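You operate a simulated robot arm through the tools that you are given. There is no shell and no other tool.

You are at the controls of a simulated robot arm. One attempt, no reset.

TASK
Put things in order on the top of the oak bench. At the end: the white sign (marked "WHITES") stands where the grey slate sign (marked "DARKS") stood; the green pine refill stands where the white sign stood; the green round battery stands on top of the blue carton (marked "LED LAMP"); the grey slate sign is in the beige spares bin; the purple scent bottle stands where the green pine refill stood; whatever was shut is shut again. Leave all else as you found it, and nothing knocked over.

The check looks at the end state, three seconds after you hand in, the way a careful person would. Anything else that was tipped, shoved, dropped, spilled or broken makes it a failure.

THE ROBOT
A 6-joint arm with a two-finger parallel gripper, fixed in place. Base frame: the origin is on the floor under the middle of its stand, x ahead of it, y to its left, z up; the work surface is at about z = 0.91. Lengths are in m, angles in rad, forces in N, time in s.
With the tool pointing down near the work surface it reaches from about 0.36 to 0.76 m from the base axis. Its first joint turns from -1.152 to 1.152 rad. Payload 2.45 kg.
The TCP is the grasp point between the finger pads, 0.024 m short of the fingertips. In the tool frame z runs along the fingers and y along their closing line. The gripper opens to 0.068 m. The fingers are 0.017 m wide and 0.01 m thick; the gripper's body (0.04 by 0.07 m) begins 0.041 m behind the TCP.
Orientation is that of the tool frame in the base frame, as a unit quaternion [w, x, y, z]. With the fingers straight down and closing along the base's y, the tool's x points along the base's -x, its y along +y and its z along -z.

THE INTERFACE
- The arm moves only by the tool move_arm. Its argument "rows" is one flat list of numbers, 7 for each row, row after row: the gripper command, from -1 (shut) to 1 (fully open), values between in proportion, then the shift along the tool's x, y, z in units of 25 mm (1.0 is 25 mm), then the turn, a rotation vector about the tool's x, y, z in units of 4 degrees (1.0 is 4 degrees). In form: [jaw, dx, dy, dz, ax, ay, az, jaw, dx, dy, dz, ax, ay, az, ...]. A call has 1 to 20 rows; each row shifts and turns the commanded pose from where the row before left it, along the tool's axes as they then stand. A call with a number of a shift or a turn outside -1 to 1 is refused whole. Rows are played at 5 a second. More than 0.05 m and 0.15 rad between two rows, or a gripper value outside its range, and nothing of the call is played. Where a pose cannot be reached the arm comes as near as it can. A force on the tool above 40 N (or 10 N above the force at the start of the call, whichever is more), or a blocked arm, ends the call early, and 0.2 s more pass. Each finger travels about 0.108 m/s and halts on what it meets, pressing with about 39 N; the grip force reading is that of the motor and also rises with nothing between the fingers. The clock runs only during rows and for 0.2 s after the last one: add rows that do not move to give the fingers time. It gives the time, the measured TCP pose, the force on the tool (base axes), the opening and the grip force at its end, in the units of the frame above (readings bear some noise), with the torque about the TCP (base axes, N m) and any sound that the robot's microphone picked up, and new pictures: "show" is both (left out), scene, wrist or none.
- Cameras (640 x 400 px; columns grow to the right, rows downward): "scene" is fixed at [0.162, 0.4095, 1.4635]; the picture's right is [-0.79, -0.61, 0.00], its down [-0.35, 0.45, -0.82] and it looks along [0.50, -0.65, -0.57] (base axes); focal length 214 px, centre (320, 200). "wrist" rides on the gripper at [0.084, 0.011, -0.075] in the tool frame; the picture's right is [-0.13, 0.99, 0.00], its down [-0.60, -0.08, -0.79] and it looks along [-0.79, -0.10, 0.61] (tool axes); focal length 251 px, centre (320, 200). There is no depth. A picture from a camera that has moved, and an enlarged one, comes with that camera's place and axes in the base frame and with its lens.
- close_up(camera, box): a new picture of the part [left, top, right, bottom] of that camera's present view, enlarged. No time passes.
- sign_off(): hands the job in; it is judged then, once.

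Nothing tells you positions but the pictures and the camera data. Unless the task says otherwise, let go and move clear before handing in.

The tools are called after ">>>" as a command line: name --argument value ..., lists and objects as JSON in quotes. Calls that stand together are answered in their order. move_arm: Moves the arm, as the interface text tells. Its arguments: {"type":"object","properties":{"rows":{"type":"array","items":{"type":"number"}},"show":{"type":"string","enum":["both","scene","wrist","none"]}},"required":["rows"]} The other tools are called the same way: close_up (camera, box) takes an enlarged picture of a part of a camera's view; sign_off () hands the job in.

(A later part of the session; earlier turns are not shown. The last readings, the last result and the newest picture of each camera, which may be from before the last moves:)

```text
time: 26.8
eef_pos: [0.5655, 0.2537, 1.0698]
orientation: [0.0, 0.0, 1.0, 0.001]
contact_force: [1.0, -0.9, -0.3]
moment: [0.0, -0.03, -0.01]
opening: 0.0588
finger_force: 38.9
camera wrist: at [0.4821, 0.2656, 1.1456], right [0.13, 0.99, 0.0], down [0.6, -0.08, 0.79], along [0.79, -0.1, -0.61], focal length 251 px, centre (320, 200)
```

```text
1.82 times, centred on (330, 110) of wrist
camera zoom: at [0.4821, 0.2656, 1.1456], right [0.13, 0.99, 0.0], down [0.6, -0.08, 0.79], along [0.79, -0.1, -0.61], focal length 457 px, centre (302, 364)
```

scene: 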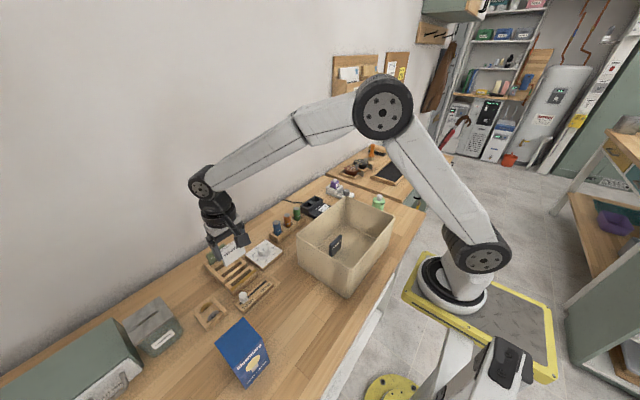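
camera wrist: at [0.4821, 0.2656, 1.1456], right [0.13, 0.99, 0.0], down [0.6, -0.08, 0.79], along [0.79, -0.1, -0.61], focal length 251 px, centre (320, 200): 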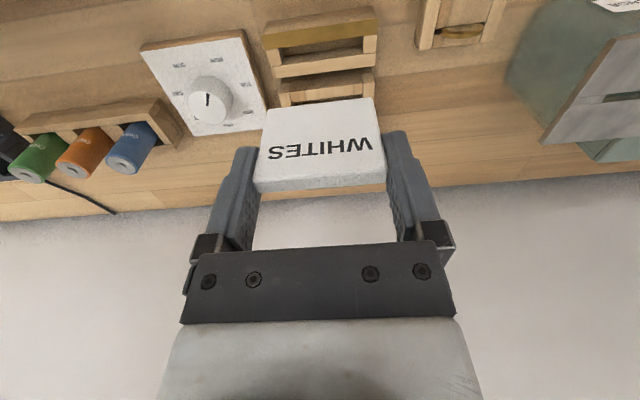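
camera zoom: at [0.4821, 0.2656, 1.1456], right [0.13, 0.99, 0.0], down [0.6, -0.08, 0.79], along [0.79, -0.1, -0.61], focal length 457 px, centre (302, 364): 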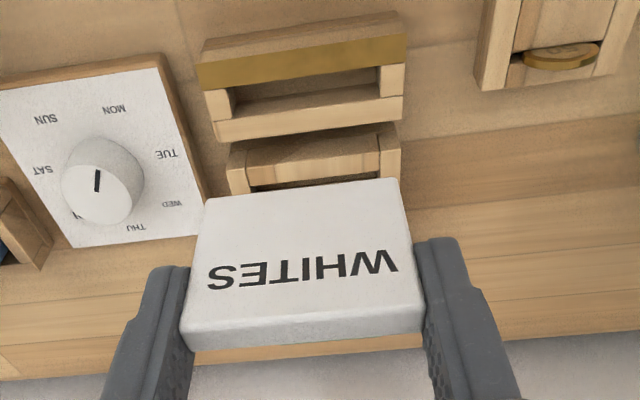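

WHITES is out. The stand is a small box with a slot. Before inserting, I'll compare the held WHITES with how DARKS was held, and look for slot position.

>>> close_up --camera "wrist" --box '[200, 0, 460, 200]'

>>> close_up --camera "wrist" --box '[240, 0, 400, 110]'

>>> close_up --camera "scene" --box '[205, 255, 275, 305]'

```text
2.00 times, centred on (330, 100) of wrist
camera zoom: at [0.4821, 0.2656, 1.1456], right [0.13, 0.99, 0.0], down [0.6, -0.08, 0.79], along [0.79, -0.1, -0.61], focal length 503 px, centre (300, 400)
```

zoom: 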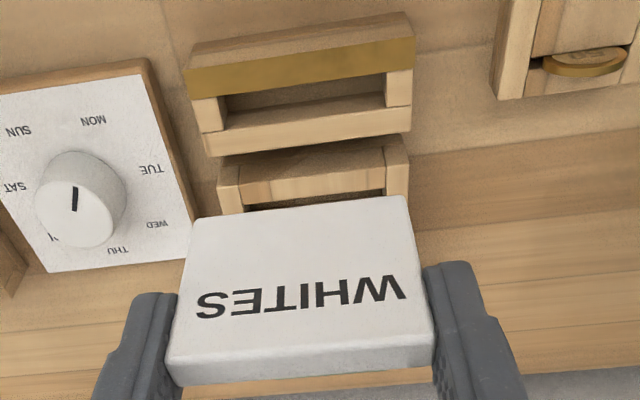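

```text
3.64 times, centred on (320, 55) of wrist
camera zoom: at [0.4821, 0.2656, 1.1456], right [0.13, 0.99, 0.0], down [0.6, -0.08, 0.79], along [0.79, -0.1, -0.61], focal length 914 px, centre (320, 727)
```

zoom: 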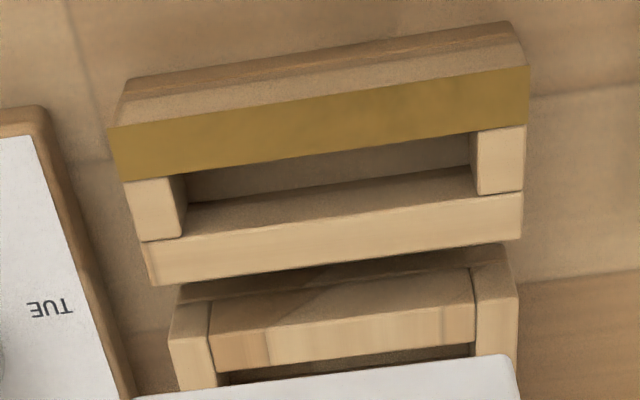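

```text
8.00 times, centred on (240, 280) of scene
camera zoom: at [0.162, 0.4095, 1.4635], right [-0.79, -0.61, 0.0], down [-0.35, 0.45, -0.82], along [0.5, -0.65, -0.57], focal length 1716 px, centre (960, -440)
```

zoom: 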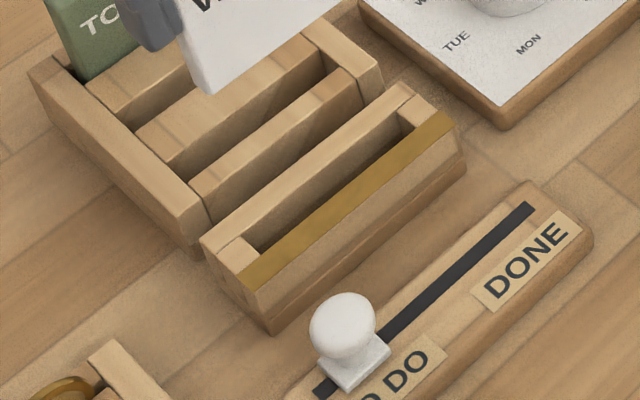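

The stand is a flat-topped open frame. I'll carry WHITES above the DARKS slot and hover just over the dividers to check alignment.

>>> move_arm --rows '[-1, -0.774, 0, 0, 0, 0, 0, -1, -0.774, 0.02, 0, 0, 0, 0, -1, -0.774, 0, 0, 0, 0, 0, -1, -0.774, 0, 0, 0, 0, 0, -1, 0, 0, 0.8, 0, 0, 0, -1, 0, 0, 0.8, 0, 0, 0, -1, 0, 0, 0.8, 0, 0, 0, -1, 0, 0, 0.44, 0, 0, 0, -1, 0, 0, 0, 0, 0, 0]'

>>> close_up --camera "wrist" --box '[200, 60, 460, 220]'

>>> close_up --camera "scene" --box '[195, 235, 265, 290]'

```text
time: 28.8
eef_pos: [0.6446, 0.2549, 0.9986]
orientation: [0.001, 0.0, 1.0, 0.0]
contact_force: [-1.4, -0.2, -0.2]
moment: [0.0, 0.02, 0.01]
opening: 0.0587
finger_force: 38.9
camera wrist: at [0.5602, 0.2665, 1.0733], right [0.13, 0.99, 0.0], down [0.6, -0.08, 0.79], along [0.79, -0.1, -0.61], focal length 251 px, centre (320, 200)
```

scene: 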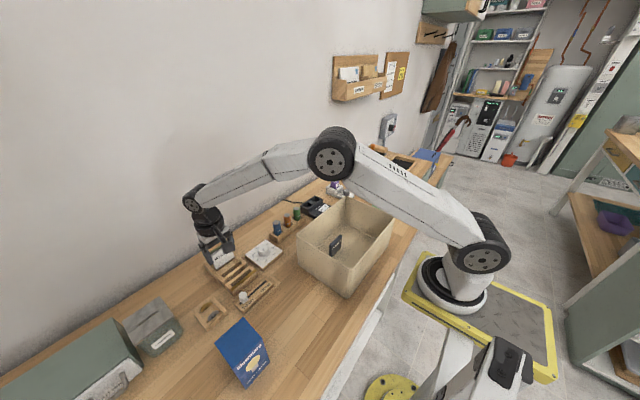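
wrist: 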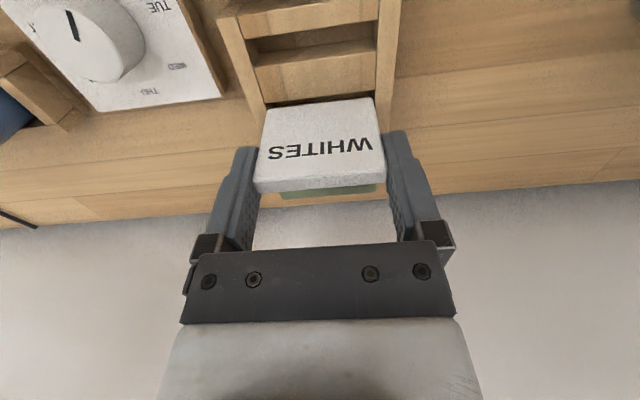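

```text
2.46 times, centred on (330, 140) of wrist
camera zoom: at [0.5602, 0.2665, 1.0733], right [0.13, 0.99, 0.0], down [0.6, -0.08, 0.79], along [0.79, -0.1, -0.61], focal length 619 px, centre (295, 348)
```

zoom: 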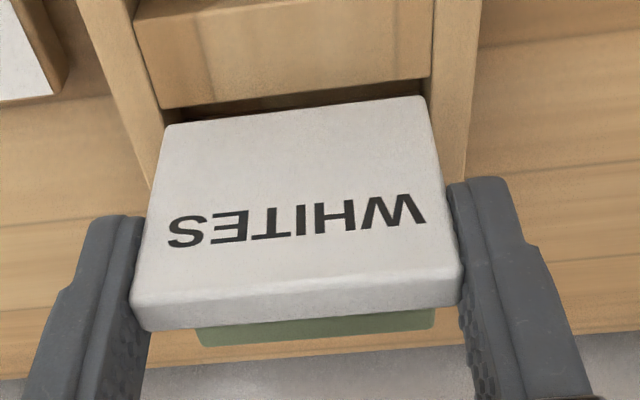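

```text
7.27 times, centred on (230, 262) of scene
camera zoom: at [0.162, 0.4095, 1.4635], right [-0.79, -0.61, 0.0], down [-0.35, 0.45, -0.82], along [0.5, -0.65, -0.57], focal length 1560 px, centre (974, -254)
```

zoom: 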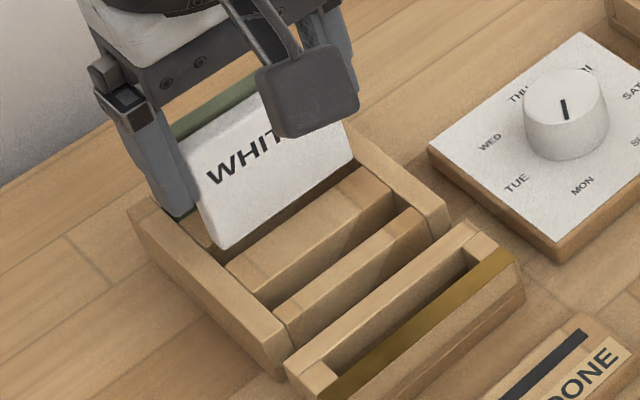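

Slot spans roughly x 0.6385–0.654, and WHITES' front face is at 0.639, so I need about +2.7 mm in x. Then I'll lower most of the way in.

>>> move_arm --rows '[-1, -0.11, 0, 0, 0, 0, 0, -1, 0, 0, 0.18, 0, 0, 0, -1, 0, 0, 0.18, 0, 0, 0, -1, 0, 0, 0.18, 0, 0, 0, -1, 0, 0, 0.18, 0, 0, 0, -1, 0, 0, 0.12, 0, 0, 0, -1, 0, 0, 0, 0, 0, 0]'

>>> close_up --camera "wrist" --box '[200, 60, 460, 220]'

>>> close_up --camera "scene" --box '[195, 235, 265, 290]'

```text
time: 30.4
eef_pos: [0.6491, 0.2538, 0.9772]
orientation: [0.0, 0.0, 1.0, 0.001]
contact_force: [-0.3, -0.4, 0.1]
moment: [-0.03, 0.0, 0.0]
opening: 0.0589
finger_force: 38.5
camera wrist: at [0.5635, 0.2661, 1.0524], right [0.13, 0.99, 0.0], down [0.6, -0.08, 0.79], along [0.79, -0.1, -0.61], focal length 251 px, centre (320, 200)
```

scene: 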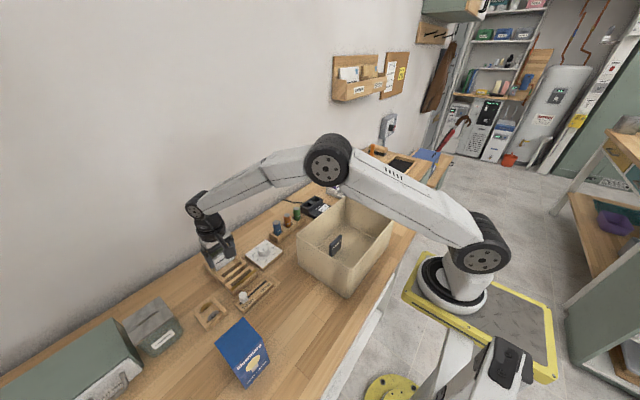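
wrist: 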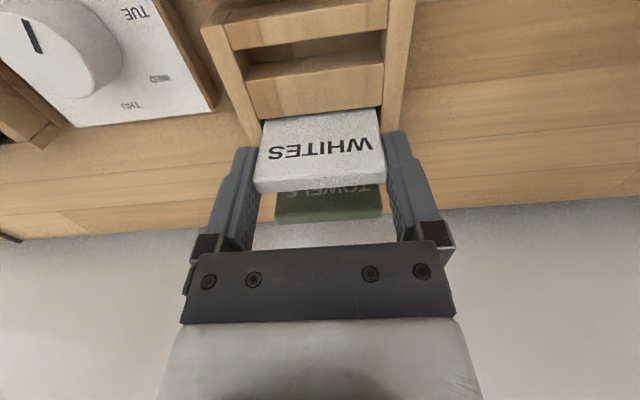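

```text
2.46 times, centred on (330, 140) of wrist
camera zoom: at [0.5635, 0.2661, 1.0524], right [0.13, 0.99, 0.0], down [0.6, -0.08, 0.79], along [0.79, -0.1, -0.61], focal length 619 px, centre (295, 348)
```

zoom: 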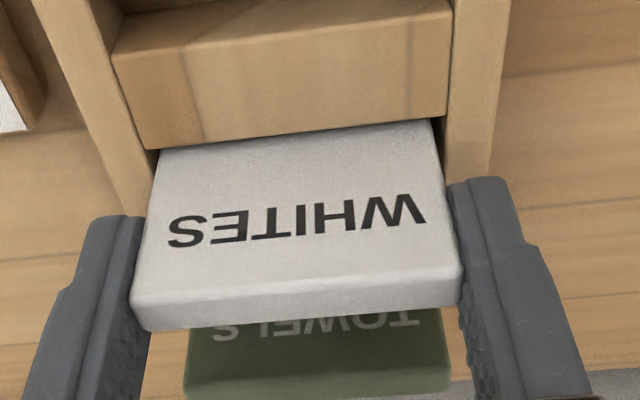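

```text
7.27 times, centred on (230, 262) of scene
camera zoom: at [0.162, 0.4095, 1.4635], right [-0.79, -0.61, 0.0], down [-0.35, 0.45, -0.82], along [0.5, -0.65, -0.57], focal length 1560 px, centre (974, -254)
```

zoom: 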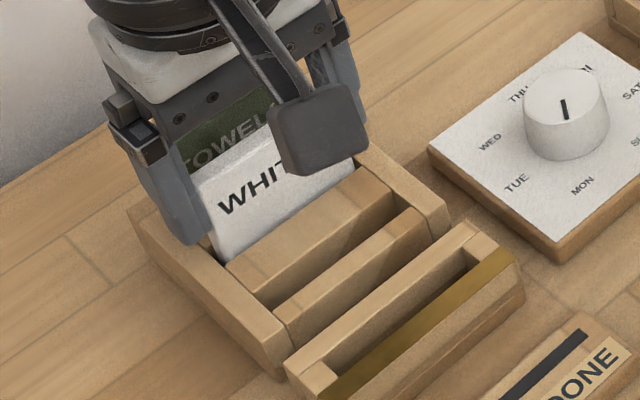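

WHITES has entered the slot without contact force. I'll continue down a few millimetres to the floor gently.

>>> move_arm --rows '[-1, 0, 0, 0.04, 0, 0, 0, -1, 0, 0, 0.04, 0, 0, 0, -1, 0, 0, 0.04, 0, 0, 0, -1, 0, 0, 0, 0, 0, 0]' --show "none"

```text
time: 31.4
eef_pos: [0.6467, 0.2553, 0.9743]
orientation: [0.001, 0.0, 1.0, 0.0]
contact_force: [0.0, -0.7, 1.7]
moment: [-0.1, 0.0, -0.01]
opening: 0.0588
finger_force: 39.5
```

A faint vertical force is showing; I'll go one more millimetre and check.

>>> move_arm --rows '[-1, 0, 0, 0.04, 0, 0, 0, -1, 0, 0, 0, 0, 0, 0]' --show "none"

```text
time: 32.0
eef_pos: [0.6482, 0.2548, 0.9733]
orientation: [0.002, 0.0, 1.0, 0.001]
contact_force: [-1.5, -1.2, 12.0]
moment: [-0.17, 0.15, 0.01]
opening: 0.0587
finger_force: 39.2
```

The sign is resting on the slot floor (12 N). I'll back off slightly, open, and check that it stands on its own.

>>> move_arm --rows '[-1, 0, 0, -0.03, 0, 0, 0, 0.8, 0, 0, 0, 0, 0, 0, 1, 0, 0, 0, 0, 0, 0, 1, 0, 0, 0, 0, 0, 0]'

>>> close_up --camera "wrist" --box '[200, 60, 460, 220]'

```text
time: 33.0
eef_pos: [0.6477, 0.2551, 0.9726]
orientation: [0.001, 0.0, 1.0, 0.0]
contact_force: [-0.5, -0.5, -0.4]
moment: [0.02, 0.04, 0.0]
opening: 0.068
finger_force: 0.1
camera wrist: at [0.563, 0.2664, 1.0487], right [0.13, 0.99, 0.0], down [0.6, -0.08, 0.79], along [0.79, -0.1, -0.61], focal length 251 px, centre (320, 200)
```

scene: 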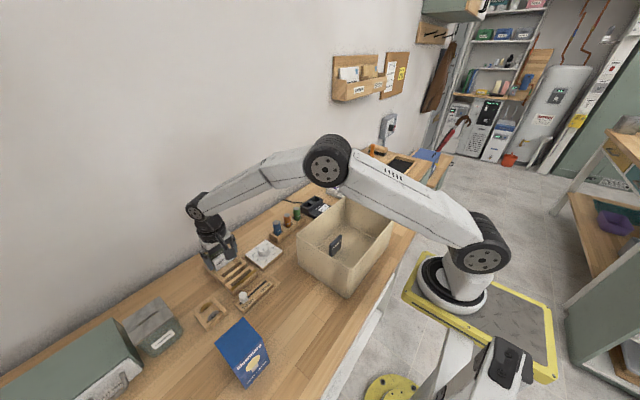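
wrist: 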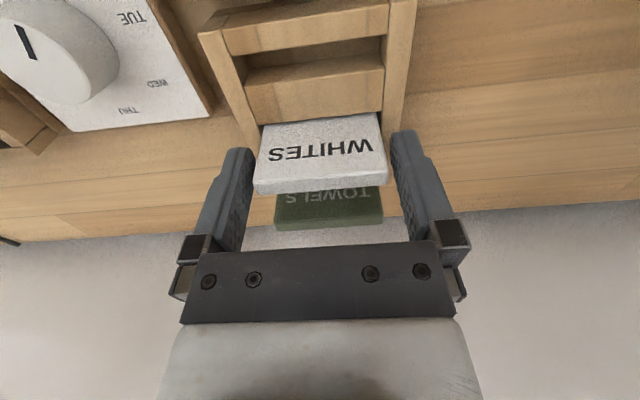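

```text
2.46 times, centred on (330, 140) of wrist
camera zoom: at [0.563, 0.2664, 1.0487], right [0.13, 0.99, 0.0], down [0.6, -0.08, 0.79], along [0.79, -0.1, -0.61], focal length 619 px, centre (295, 348)
```

zoom: 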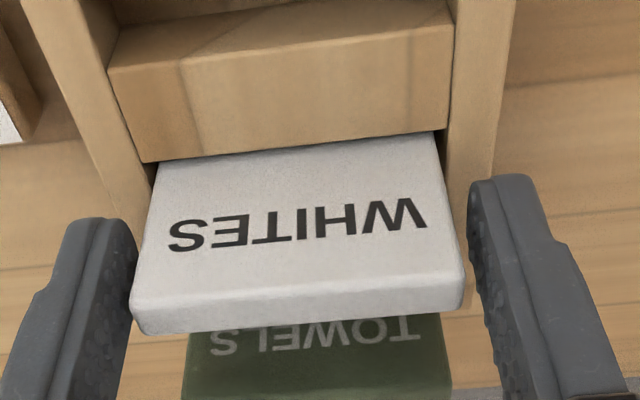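

WHITES stands freely in the DARKS slot. I'll lift straight up and travel toward the pine refill.

>>> move_arm --rows '[1, 0, 0, -0.5, 0, 0, 0, 1, 0, 0, -1, 0, 0, 0, 1, 0, 0, -1, 0, 0, 0, 1, 0, 0, -1, 0, 0, 0, 1, 0, 0, -1, 0, 0, 0, 1, 0, 0, -1, 0, 0, 0, 1, 0, 0, -1, 0, 0, 0, 1, 0, 0, -0.5, 0, 0, 0, 1, 0.412, -0.983, 0, 0, 0, 0, 1, 0.412, -0.983, 0, 0, 0, 0, 1, 0.412, -0.983, 0, 0, 0, 0, 1, 0.412, -0.983, 0, 0, 0, 0, 1, 0.412, -0.983, 0, 0, 0, 0, 1, 0.412, -0.983, 0, 0, 0, 0, 1, 0.412, -0.983, 0, 0, 0, 0, 1, 0.412, -0.983, 0, 0, 0, 0, 1, 0.412, -0.983, 0, 0, 0, 0, 1, 0.412, -0.983, 0, 0, 0, 0, 1, 0.412, -0.983, 0, 0, 0, 0, 1, 0.412, -0.983, 0, 0, 0, 0]'

>>> close_up --camera "scene" --box '[195, 235, 275, 300]'

```text
time: 37.2
eef_pos: [0.5223, -0.041, 1.1482]
orientation: [0.001, -0.001, 1.0, 0.0]
contact_force: [0.6, -0.1, -0.1]
moment: [-0.01, 0.03, 0.04]
opening: 0.0682
finger_force: 0.0
camera wrist: at [0.4383, -0.0303, 1.224], right [0.13, 0.99, 0.0], down [0.6, -0.08, 0.79], along [0.79, -0.1, -0.61], focal length 251 px, centre (320, 200)
```

scene: 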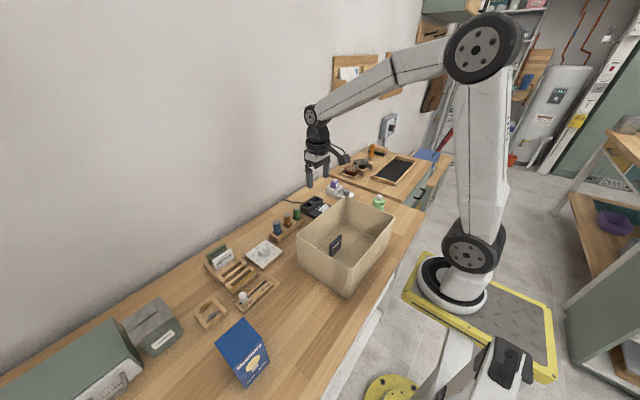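
wrist: 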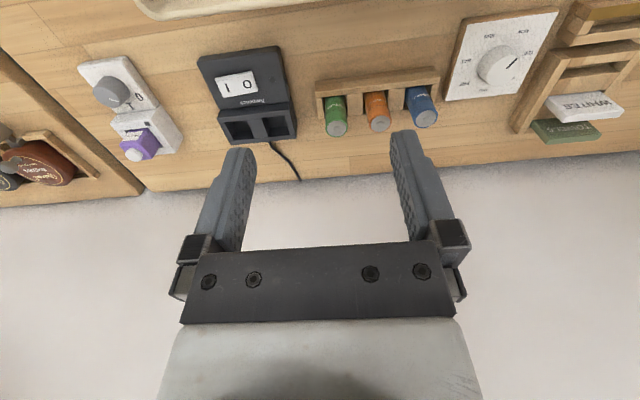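

```text
6.15 times, centred on (235, 268) of scene
camera zoom: at [0.162, 0.4095, 1.4635], right [-0.79, -0.61, 0.0], down [-0.35, 0.45, -0.82], along [0.5, -0.65, -0.57], focal length 1320 px, centre (843, -215)
```

zoom: 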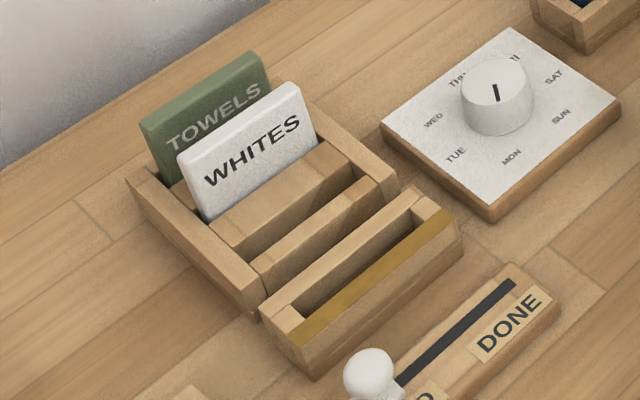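

WHITES stands properly in the rack. I'll continue to above the pine refill for a measured look.

>>> move_arm --rows '[1, 0.412, -0.983, 0, 0, 0, 0, 1, 0.412, -0.983, 0, 0, 0, 0, 1, 0.412, -0.983, 0, 0, 0, 0, 1, 0.412, -0.983, 0, 0, 0, 0, 1, 0.412, -0.983, 0, 0, 0, 0, 1, 0.412, -0.983, 0, 0, 0, 0, 1, 0.412, -0.983, 0, 0, 0, 0, 1, 0.412, -0.983, 0, 0, 0, 0, 1, 0.412, -0.983, 0, 0, 0, 0, 1, 0.412, -0.983, 0, 0, 0, 0, 1, 0.412, -0.983, 0, 0, 0, 0, 1, 0, 0, 0, 0, 0, 0]'

>>> close_up --camera "wrist" --box '[200, 0, 460, 200]'

>>> close_up --camera "scene" --box '[330, 140, 430, 220]'

```text
time: 39.8
eef_pos: [0.4072, -0.3112, 1.1459]
orientation: [0.002, -0.001, 1.0, 0.001]
contact_force: [-0.6, 0.3, 0.8]
moment: [0.01, 0.02, -0.04]
opening: 0.0683
finger_force: 0.0
camera wrist: at [0.3242, -0.2993, 1.2214], right [0.13, 0.99, 0.0], down [0.6, -0.08, 0.79], along [0.79, -0.1, -0.61], focal length 251 px, centre (320, 200)
```

scene: 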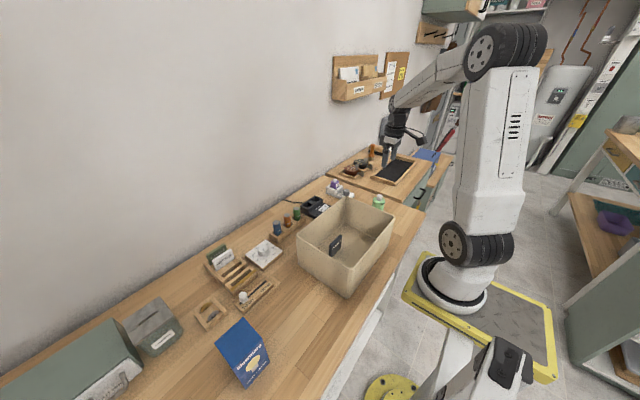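
wrist: 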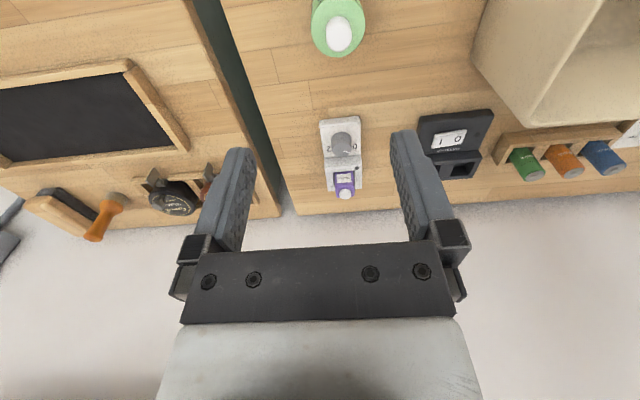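

```text
2.00 times, centred on (330, 100) of wrist
camera zoom: at [0.3242, -0.2993, 1.2214], right [0.13, 0.99, 0.0], down [0.6, -0.08, 0.79], along [0.79, -0.1, -0.61], focal length 503 px, centre (300, 400)
```

zoom: 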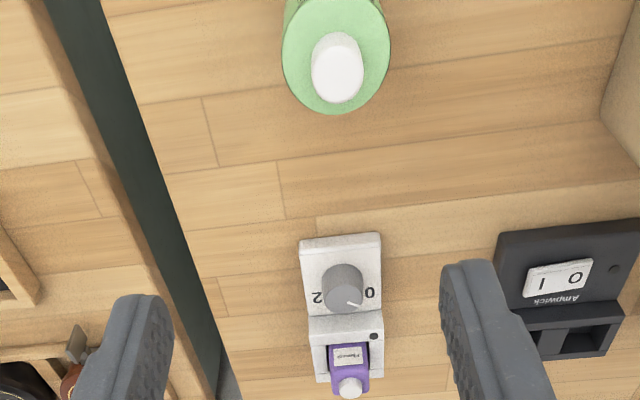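

```text
5.00 times, centred on (380, 180) of scene
camera zoom: at [0.162, 0.4095, 1.4635], right [-0.79, -0.61, 0.0], down [-0.35, 0.45, -0.82], along [0.5, -0.65, -0.57], focal length 1072 px, centre (20, 300)
```

zoom: 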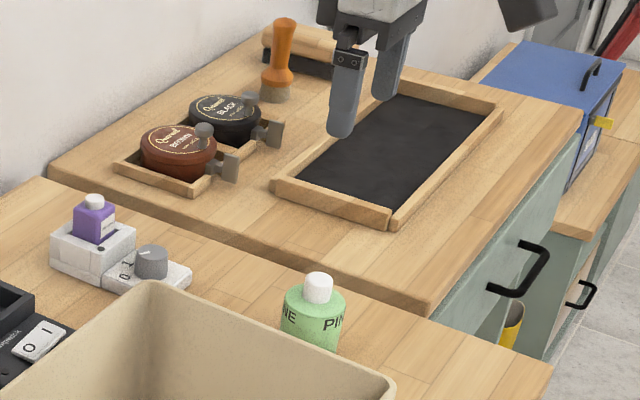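

The pine bottle is round (~48 mm across, cap top near z 0.988) at about (0.411, -0.294). I'll move over it and verify before grasping.

>>> move_arm --rows '[1, -0.009, 0.129, 0.87, 0, 0, 0, 1, -0.009, 0.129, 0.87, 0, 0, 0, 1, -0.009, 0.129, 0.87, 0, 0, 0, 1, -0.009, 0.129, 0.87, 0, 0, 0, 1, -0.009, 0.129, 0.87, 0, 0, 0, 1, 0, 0, 0, 0, 0, 0]'

>>> close_up --camera "wrist" --box '[200, 0, 460, 200]'

>>> close_up --camera "scene" --box '[330, 150, 430, 230]'

```text
time: 41.2
eef_pos: [0.4112, -0.2952, 1.0383]
orientation: [0.001, 0.0, 1.0, 0.001]
contact_force: [-0.7, -0.2, 0.2]
moment: [-0.01, -0.01, -0.01]
opening: 0.068
finger_force: 0.0
camera wrist: at [0.3277, -0.2837, 1.1146], right [0.13, 0.99, 0.0], down [0.6, -0.08, 0.79], along [0.79, -0.1, -0.61], focal length 251 px, centre (320, 200)
```

scene: 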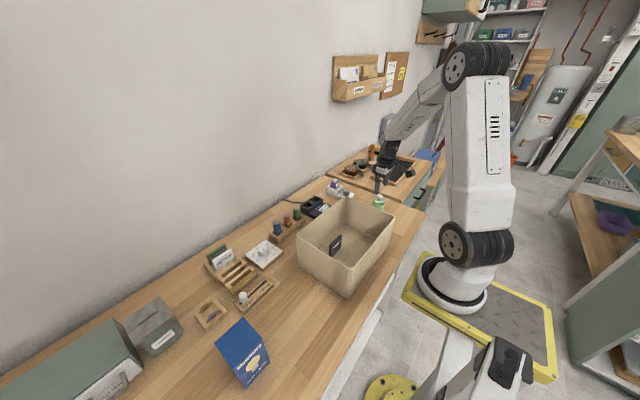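
wrist: 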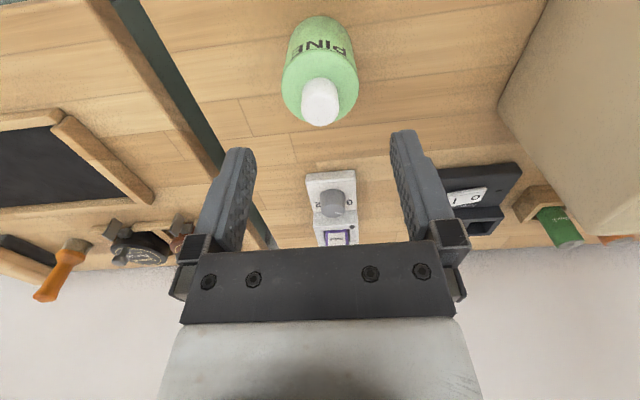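

```text
2.00 times, centred on (330, 100) of wrist
camera zoom: at [0.3277, -0.2837, 1.1146], right [0.13, 0.99, 0.0], down [0.6, -0.08, 0.79], along [0.79, -0.1, -0.61], focal length 503 px, centre (300, 400)
```

zoom: 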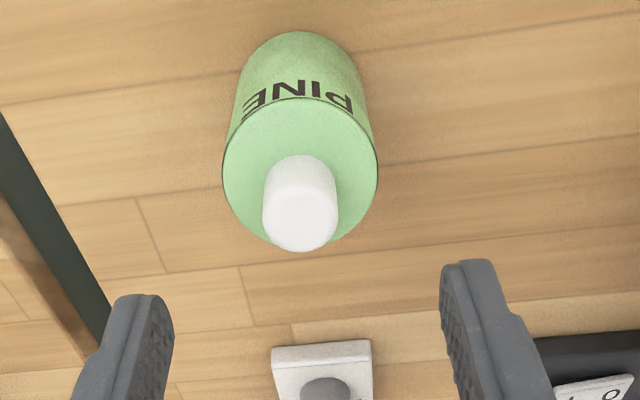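

```text
5.00 times, centred on (380, 190) of scene
camera zoom: at [0.162, 0.4095, 1.4635], right [-0.79, -0.61, 0.0], down [-0.35, 0.45, -0.82], along [0.5, -0.65, -0.57], focal length 1072 px, centre (20, 250)
```

zoom: 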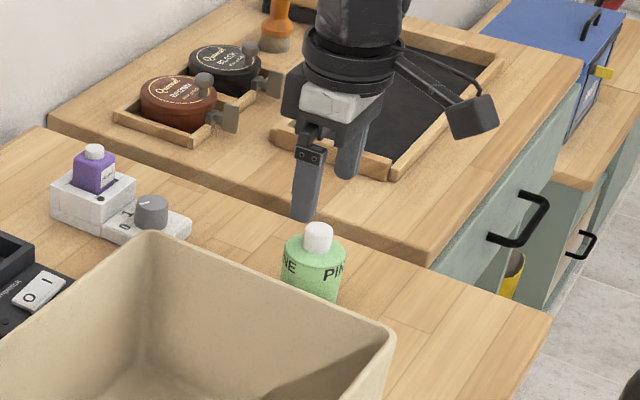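

The bottle is well centred (≈0.410, -0.294). Descending to grip the body just below the cap level.

>>> move_arm --rows '[1, 0.03, 0, 0.85, 0, 0, 0, 1, 0, 0, 0.85, 0, 0, 0, 1, 0, 0, 0.85, 0, 0, 0, 1, 0, 0, 0.85, 0, 0, 0, 1, 0, 0, 0, 0, 0, 0]' --show "wrist"

>>> close_up --camera "wrist" --box '[200, 60, 460, 260]'

>>> close_up --camera "scene" --box '[330, 150, 430, 230]'

```text
time: 42.4
eef_pos: [0.4119, -0.2941, 0.9546]
orientation: [0.001, 0.0, 1.0, 0.001]
contact_force: [-0.4, -0.2, 0.4]
moment: [-0.03, 0.03, 0.02]
opening: 0.0681
finger_force: 0.0
camera wrist: at [0.3271, -0.2835, 1.0295], right [0.13, 0.99, 0.0], down [0.6, -0.08, 0.79], along [0.79, -0.1, -0.61], focal length 251 px, centre (320, 200)
```

wrist: 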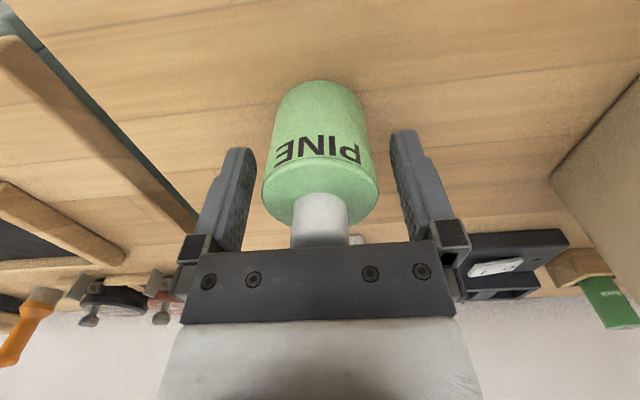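

```text
2.00 times, centred on (330, 160) of wrist
camera zoom: at [0.3271, -0.2835, 1.0295], right [0.13, 0.99, 0.0], down [0.6, -0.08, 0.79], along [0.79, -0.1, -0.61], focal length 503 px, centre (300, 280)
```

zoom: 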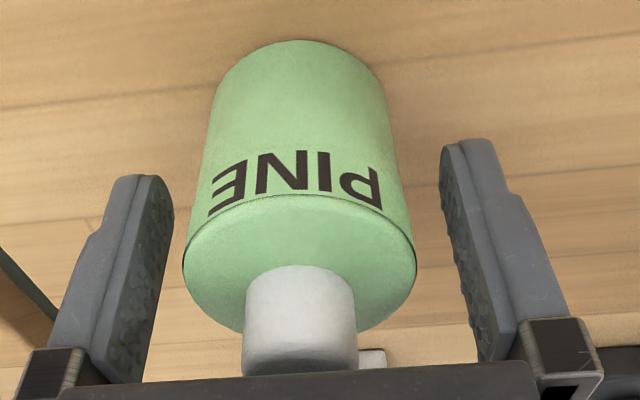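

```text
5.00 times, centred on (380, 190) of scene
camera zoom: at [0.162, 0.4095, 1.4635], right [-0.79, -0.61, 0.0], down [-0.35, 0.45, -0.82], along [0.5, -0.65, -0.57], focal length 1072 px, centre (20, 250)
```

zoom: 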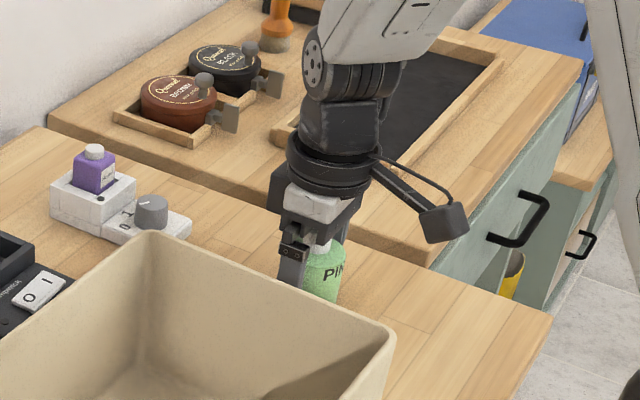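

The bottle sits about 3 mm toward the base relative to the pads, so I'll shift -3 mm in x, then close and lift.

>>> move_arm --rows '[1, 0.12, 0, 0, 0, 0, 0, 0, 0, 0, 0, 0, 0, 0, -1, 0, 0, 0, 0, 0, 0, -1, 0, 0, 0, 0, 0, 0, -1, 0, 0, -0.3, 0, 0, 0, -1, 0, 0, -0.5, 0, 0, 0, -1, 0, 0, 0, 0, 0, 0]'

>>> close_up --camera "wrist" --box '[200, 60, 460, 260]'

```text
time: 44.0
eef_pos: [0.407, -0.2954, 0.9743]
orientation: [0.001, 0.0, 1.0, -0.001]
contact_force: [-0.9, -0.2, 0.5]
moment: [0.0, 0.01, 0.04]
opening: 0.0458
finger_force: 39.1
camera wrist: at [0.324, -0.2836, 1.0503], right [0.13, 0.99, 0.0], down [0.6, -0.08, 0.79], along [0.79, -0.1, -0.61], focal length 251 px, centre (320, 200)
```

scene: 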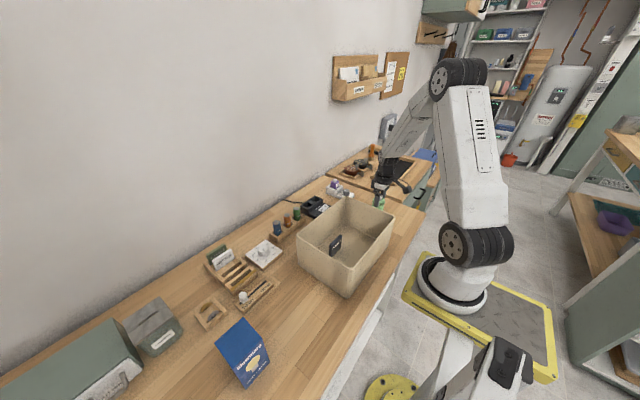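
wrist: 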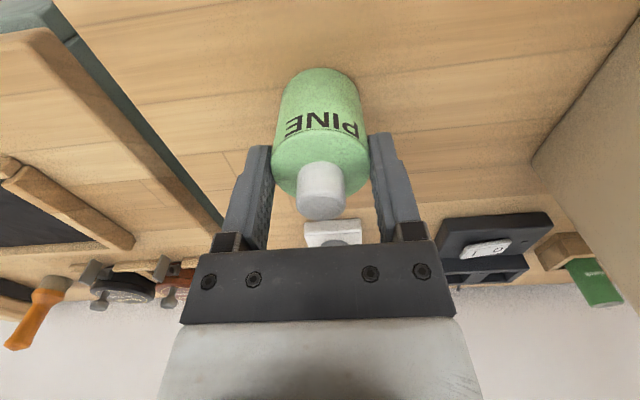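

```text
2.00 times, centred on (330, 160) of wrist
camera zoom: at [0.324, -0.2836, 1.0503], right [0.13, 0.99, 0.0], down [0.6, -0.08, 0.79], along [0.79, -0.1, -0.61], focal length 503 px, centre (300, 280)
```

zoom: 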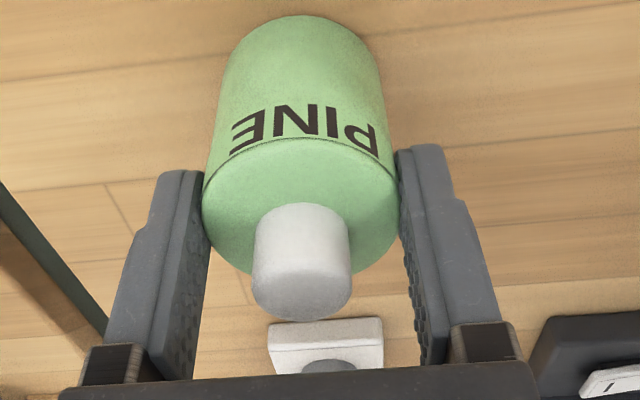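

The bottle seems not to have risen with the fingers — it looks lower in the grip. Let me check from the scene camera before doing anything else.

>>> close_up --camera "scene" --box '[340, 160, 420, 220]'

```text
6.67 times, centred on (380, 190) of scene
camera zoom: at [0.162, 0.4095, 1.4635], right [-0.79, -0.61, 0.0], down [-0.35, 0.45, -0.82], along [0.5, -0.65, -0.57], focal length 1430 px, centre (-80, 267)
```

zoom: 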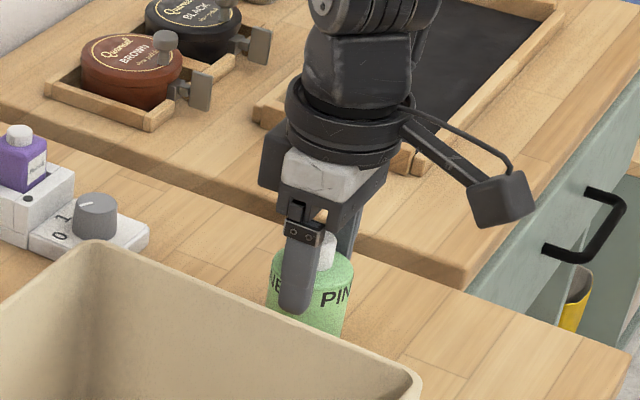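

The bottle stayed on the bench while the pads slid up. I'll open, go back down, grip with more settling time, and test-lift a few millimetres.

>>> move_arm --rows '[1, 0, 0, 0, 0, 0, 0, 1, 0, 0, 0, 0, 0, 0, 1, 0, 0, 0.4, 0, 0, 0, 1, 0, 0, 0.45, 0, 0, 0, 1, 0, 0, 0, 0, 0, 0, -1, 0, 0, 0, 0, 0, 0, -1, 0, 0, 0, 0, 0, 0, -1, 0, 0, 0, 0, 0, 0, -1, 0, 0, 0, 0, 0, 0]' --show "wrist"

>>> close_up --camera "wrist" --box '[200, 60, 460, 260]'

```text
time: 46.0
eef_pos: [0.4073, -0.2959, 0.9522]
orientation: [0.001, 0.0, 1.0, 0.001]
contact_force: [0.1, -0.4, 0.3]
moment: [-0.02, 0.01, 0.01]
opening: 0.0466
finger_force: 39.2
camera wrist: at [0.3235, -0.2839, 1.0278], right [0.13, 0.99, 0.0], down [0.6, -0.08, 0.79], along [0.79, -0.1, -0.61], focal length 251 px, centre (320, 200)
```

wrist: 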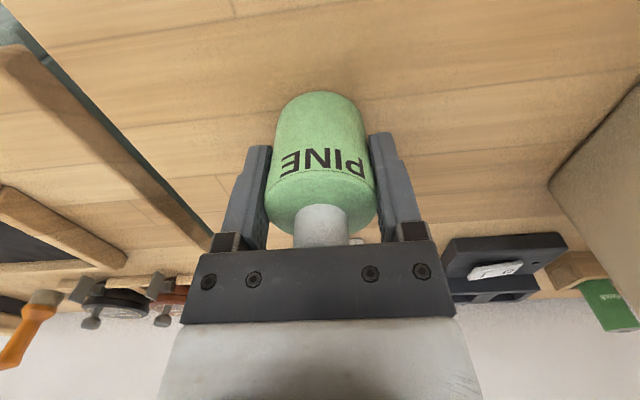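

```text
2.00 times, centred on (330, 160) of wrist
camera zoom: at [0.3235, -0.2839, 1.0278], right [0.13, 0.99, 0.0], down [0.6, -0.08, 0.79], along [0.79, -0.1, -0.61], focal length 503 px, centre (300, 280)
```

zoom: 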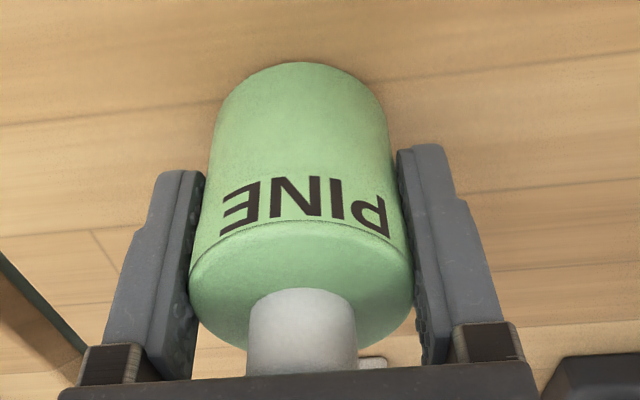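

Gripped again (opening 0.0466). Test-lift of 6 mm with force reading.

>>> move_arm --rows '[-1, 0, 0, -0.08, 0, 0, 0, -1, 0, 0, -0.08, 0, 0, 0, -1, 0, 0, -0.08, 0, 0, 0, -1, 0, 0, 0, 0, 0, 0]' --show "wrist"

>>> close_up --camera "wrist" --box '[200, 60, 460, 260]'

```text
time: 47.0
eef_pos: [0.4076, -0.2939, 0.9587]
orientation: [0.0, -0.001, 1.0, 0.0]
contact_force: [-0.2, 1.0, -1.3]
moment: [0.0, 0.0, 0.01]
opening: 0.0466
finger_force: 38.9
camera wrist: at [0.3231, -0.283, 1.0341], right [0.13, 0.99, 0.0], down [0.6, -0.08, 0.79], along [0.79, -0.1, -0.61], focal length 251 px, centre (320, 200)
```

wrist: 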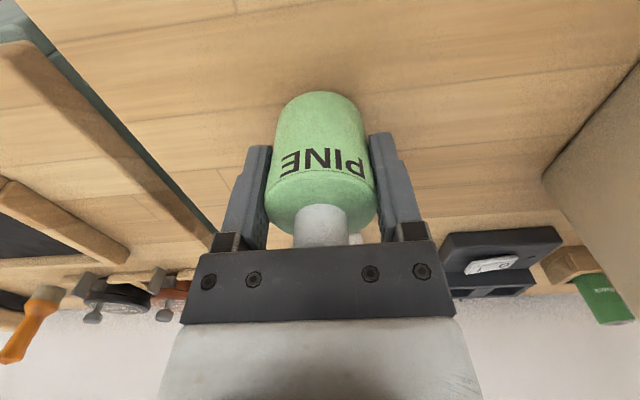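

```text
2.00 times, centred on (330, 160) of wrist
camera zoom: at [0.3231, -0.283, 1.0341], right [0.13, 0.99, 0.0], down [0.6, -0.08, 0.79], along [0.79, -0.1, -0.61], focal length 503 px, centre (300, 280)
```

zoom: 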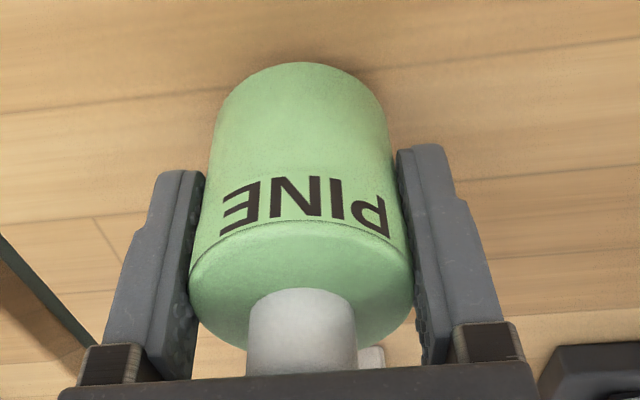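

It now rises with the gripper. I'll lift it gently with a ramped speed and re-check the grip.

>>> move_arm --rows '[-1, 0, 0, -0.1, 0, 0, 0, -1, 0, 0, -0.2, 0, 0, 0, -1, 0, 0, -0.3, 0, 0, 0, -1, 0, 0, -0.4, 0, 0, 0, -1, 0, 0, -0.5, 0, 0, 0, -1, 0, 0, -0.5, 0, 0, 0, -1, 0, 0, -0.6, 0, 0, 0, -1, 0, 0, -0.6, 0, 0, 0, -1, 0, 0, -0.6, 0, 0, 0, -1, 0, 0, -0.6, 0, 0, 0, -1, 0, 0, -0.6, 0, 0, 0, -1, 0, 0, -0.5, 0, 0, 0, -1, 0, 0, -0.5, 0, 0, 0, -1, 0, 0, -0.3, 0, 0, 0, -1, 0, 0, -0.2, 0, 0, 0, -1, 0, 0, -0.1, 0, 0, 0, -1, 0, 0, 0, 0, 0, 0]'

>>> close_up --camera "wrist" --box '[200, 60, 460, 260]'

>>> close_up --camera "scene" --box '[340, 130, 430, 210]'

```text
time: 50.6
eef_pos: [0.4062, -0.2953, 1.1234]
orientation: [0.001, 0.0, 1.0, 0.0]
contact_force: [-0.8, 0.6, -1.6]
moment: [-0.01, -0.04, -0.04]
opening: 0.0466
finger_force: 39.0
camera wrist: at [0.3231, -0.2835, 1.1994], right [0.13, 0.99, 0.0], down [0.6, -0.08, 0.79], along [0.79, -0.1, -0.61], focal length 251 px, centre (320, 200)
```

scene: 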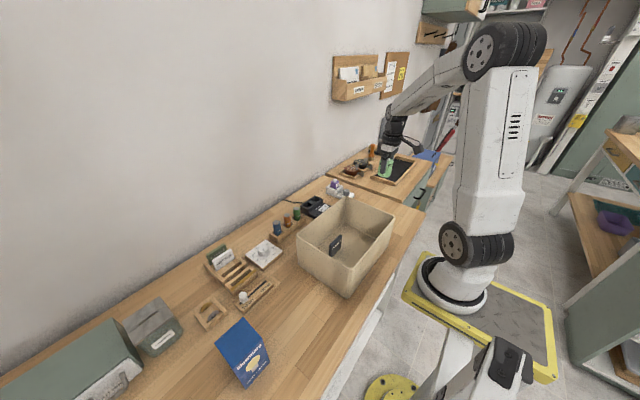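
wrist: 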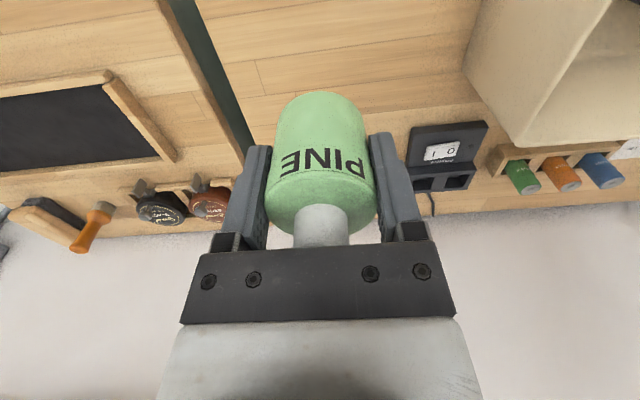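

```text
2.00 times, centred on (330, 160) of wrist
camera zoom: at [0.3231, -0.2835, 1.1994], right [0.13, 0.99, 0.0], down [0.6, -0.08, 0.79], along [0.79, -0.1, -0.61], focal length 503 px, centre (300, 280)
```

zoom: 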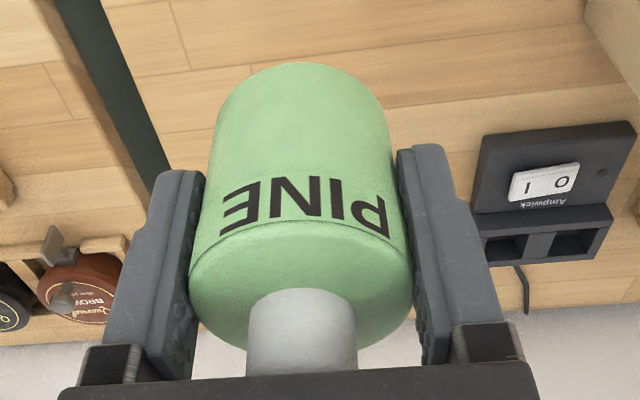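

```text
5.00 times, centred on (385, 170) of scene
camera zoom: at [0.162, 0.4095, 1.4635], right [-0.79, -0.61, 0.0], down [-0.35, 0.45, -0.82], along [0.5, -0.65, -0.57], focal length 1072 px, centre (-5, 350)
```

zoom: 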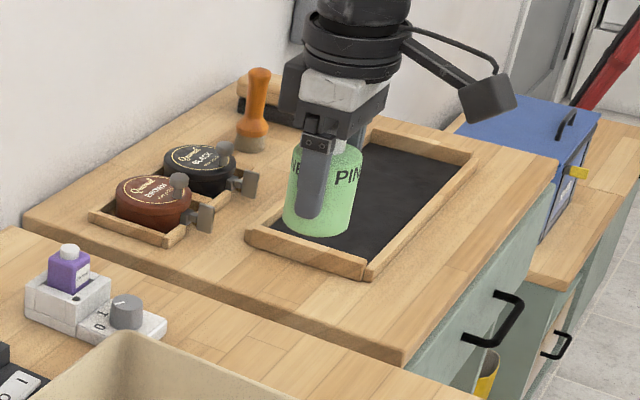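

The grip is firm and the bottle is upright. I'll carry it smoothly over to the sign stand.

>>> move_arm --rows '[-1, -0.057, 0.2, 0, 0, 0, 0, -1, -0.113, 0.4, 0, 0, 0, 0, -1, -0.17, 0.6, 0, 0, 0, 0, -1, -0.227, 0.8, 0, 0, 0, 0, -1, -0.255, 0.9, 0, 0, 0, 0, -1, -0.255, 0.9, 0, 0, 0, 0, -1, -0.255, 0.9, 0, 0, 0, 0, -1, -0.255, 0.9, 0, 0, 0, 0, -1, -0.255, 0.9, 0, 0, 0, 0, -1, -0.255, 0.9, 0, 0, 0, 0, -1, -0.255, 0.9, 0, 0, 0, 0, -1, -0.255, 0.9, 0, 0, 0, 0, -1, -0.255, 0.9, 0, 0, 0, 0, -1, -0.255, 0.9, 0, 0, 0, 0, -1, -0.255, 0.9, 0, 0, 0, 0, -1, -0.255, 0.9, 0, 0, 0, 0, -1, -0.227, 0.8, 0, 0, 0, 0, -1, -0.17, 0.6, 0, 0, 0, 0, -1, -0.113, 0.4, 0, 0, 0, 0, -1, -0.057, 0.2, 0, 0, 0, 0]' --show "wrist"

>>> move_arm --rows '[-1, -0.057, 0.2, 0, 0, 0, 0, -1, -0.113, 0.4, 0, 0, 0, 0, -1, -0.17, 0.6, 0, 0, 0, 0, -1, -0.227, 0.8, 0, 0, 0, 0, -1, -0.226, 0.795, 0, 0, 0, 0, -1, -0.226, 0.795, 0, 0, 0, 0, -1, -0.226, 0.795, 0, 0, 0, 0, -1, -0.226, 0.795, 0, 0, 0, 0, -1, -0.227, 0.8, 0, 0, 0, 0, -1, -0.17, 0.6, 0, 0, 0, 0, -1, -0.113, 0.4, 0, 0, 0, 0, -1, -0.057, 0.2, 0, 0, 0, 0, -1, 0, 0, 0, 0, 0, 0]'

```text
time: 54.8
eef_pos: [0.5123, 0.0755, 1.1244]
orientation: [0.001, 0.001, 1.0, 0.0]
contact_force: [0.7, 0.1, -1.4]
moment: [-0.02, 0.04, 0.02]
opening: 0.0465
finger_force: 39.0
camera wrist: at [0.428, 0.0873, 1.2003], right [0.13, 0.99, 0.0], down [0.6, -0.08, 0.79], along [0.79, -0.1, -0.61], focal length 251 px, centre (320, 200)
```

wrist: 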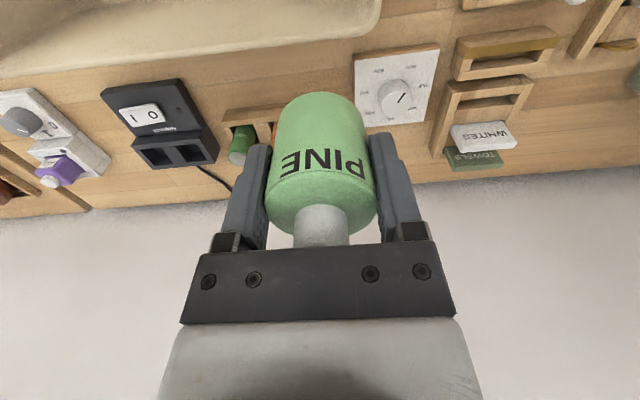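

```text
time: 57.6
eef_pos: [0.5635, 0.2539, 1.1263]
orientation: [0.0, 0.0, 1.0, 0.0]
contact_force: [0.0, 0.1, -1.1]
moment: [0.03, -0.01, -0.01]
opening: 0.0462
finger_force: 38.7
camera wrist: at [0.4791, 0.2659, 1.2008], right [0.13, 0.99, 0.0], down [0.6, -0.08, 0.79], along [0.79, -0.1, -0.61], focal length 251 px, centre (320, 200)
```

scene: 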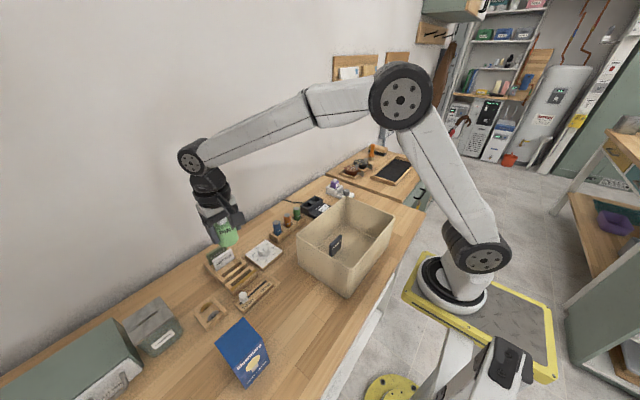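
wrist: 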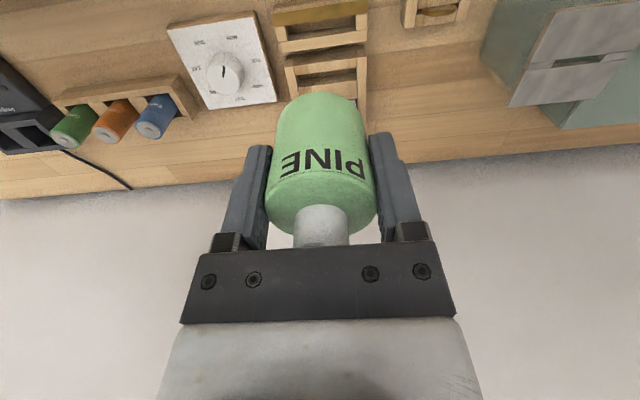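

Now descending toward the stand; I'll stop about 2 cm above it to check the alignment.

>>> move_arm --rows '[-1, 0, 0, 0.2, 0, 0, 0, -1, 0, 0, 0.4, 0, 0, 0, -1, 0, 0, 0.6, 0, 0, 0, -1, 0, 0, 0.8, 0, 0, 0, -1, 0, 0, 0.8, 0, 0, 0, -1, 0, 0, 0.8, 0, 0, 0, -1, 0, 0, 0.6, 0, 0, 0, -1, 0, 0, 0.4, 0, 0, 0, -1, 0, 0, 0.3, 0, 0, 0, -1, 0, 0, 0.1, 0, 0, 0, -1, 0, 0, 0, 0, 0, 0]' --show "wrist"

>>> close_up --camera "wrist" --box '[200, 40, 460, 240]'

>>> close_up --camera "scene" --box '[195, 220, 285, 300]'

```text
time: 60.0
eef_pos: [0.5618, 0.2543, 0.9994]
orientation: [0.001, 0.0, 1.0, 0.0]
contact_force: [-0.5, -0.2, -1.3]
moment: [0.02, -0.02, 0.02]
opening: 0.0466
finger_force: 38.9
camera wrist: at [0.4782, 0.2659, 1.0749], right [0.13, 0.99, 0.0], down [0.6, -0.08, 0.79], along [0.79, -0.1, -0.61], focal length 251 px, centre (320, 200)
```

wrist: 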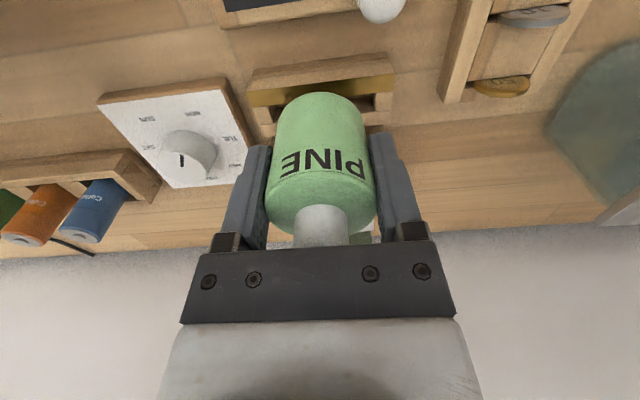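

```text
2.00 times, centred on (330, 140) of wrist
camera zoom: at [0.4782, 0.2659, 1.0749], right [0.13, 0.99, 0.0], down [0.6, -0.08, 0.79], along [0.79, -0.1, -0.61], focal length 503 px, centre (300, 320)
```

zoom: 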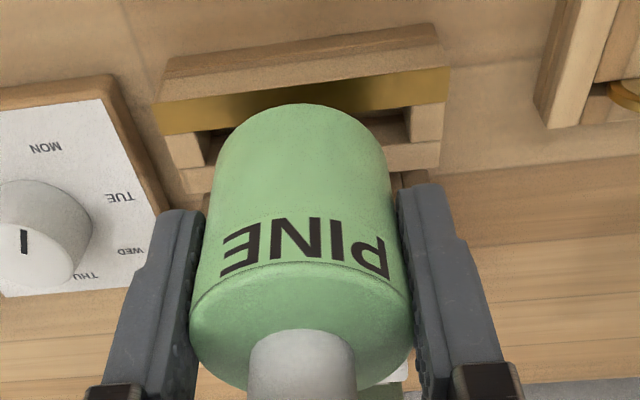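

```text
5.00 times, centred on (240, 260) of scene
camera zoom: at [0.162, 0.4095, 1.4635], right [-0.79, -0.61, 0.0], down [-0.35, 0.45, -0.82], along [0.5, -0.65, -0.57], focal length 1072 px, centre (720, -100)
```

zoom: 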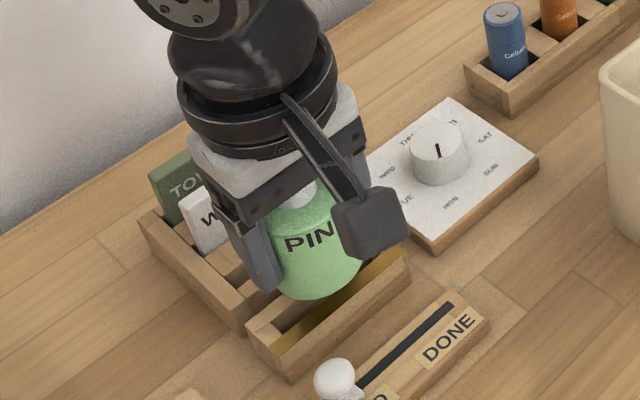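

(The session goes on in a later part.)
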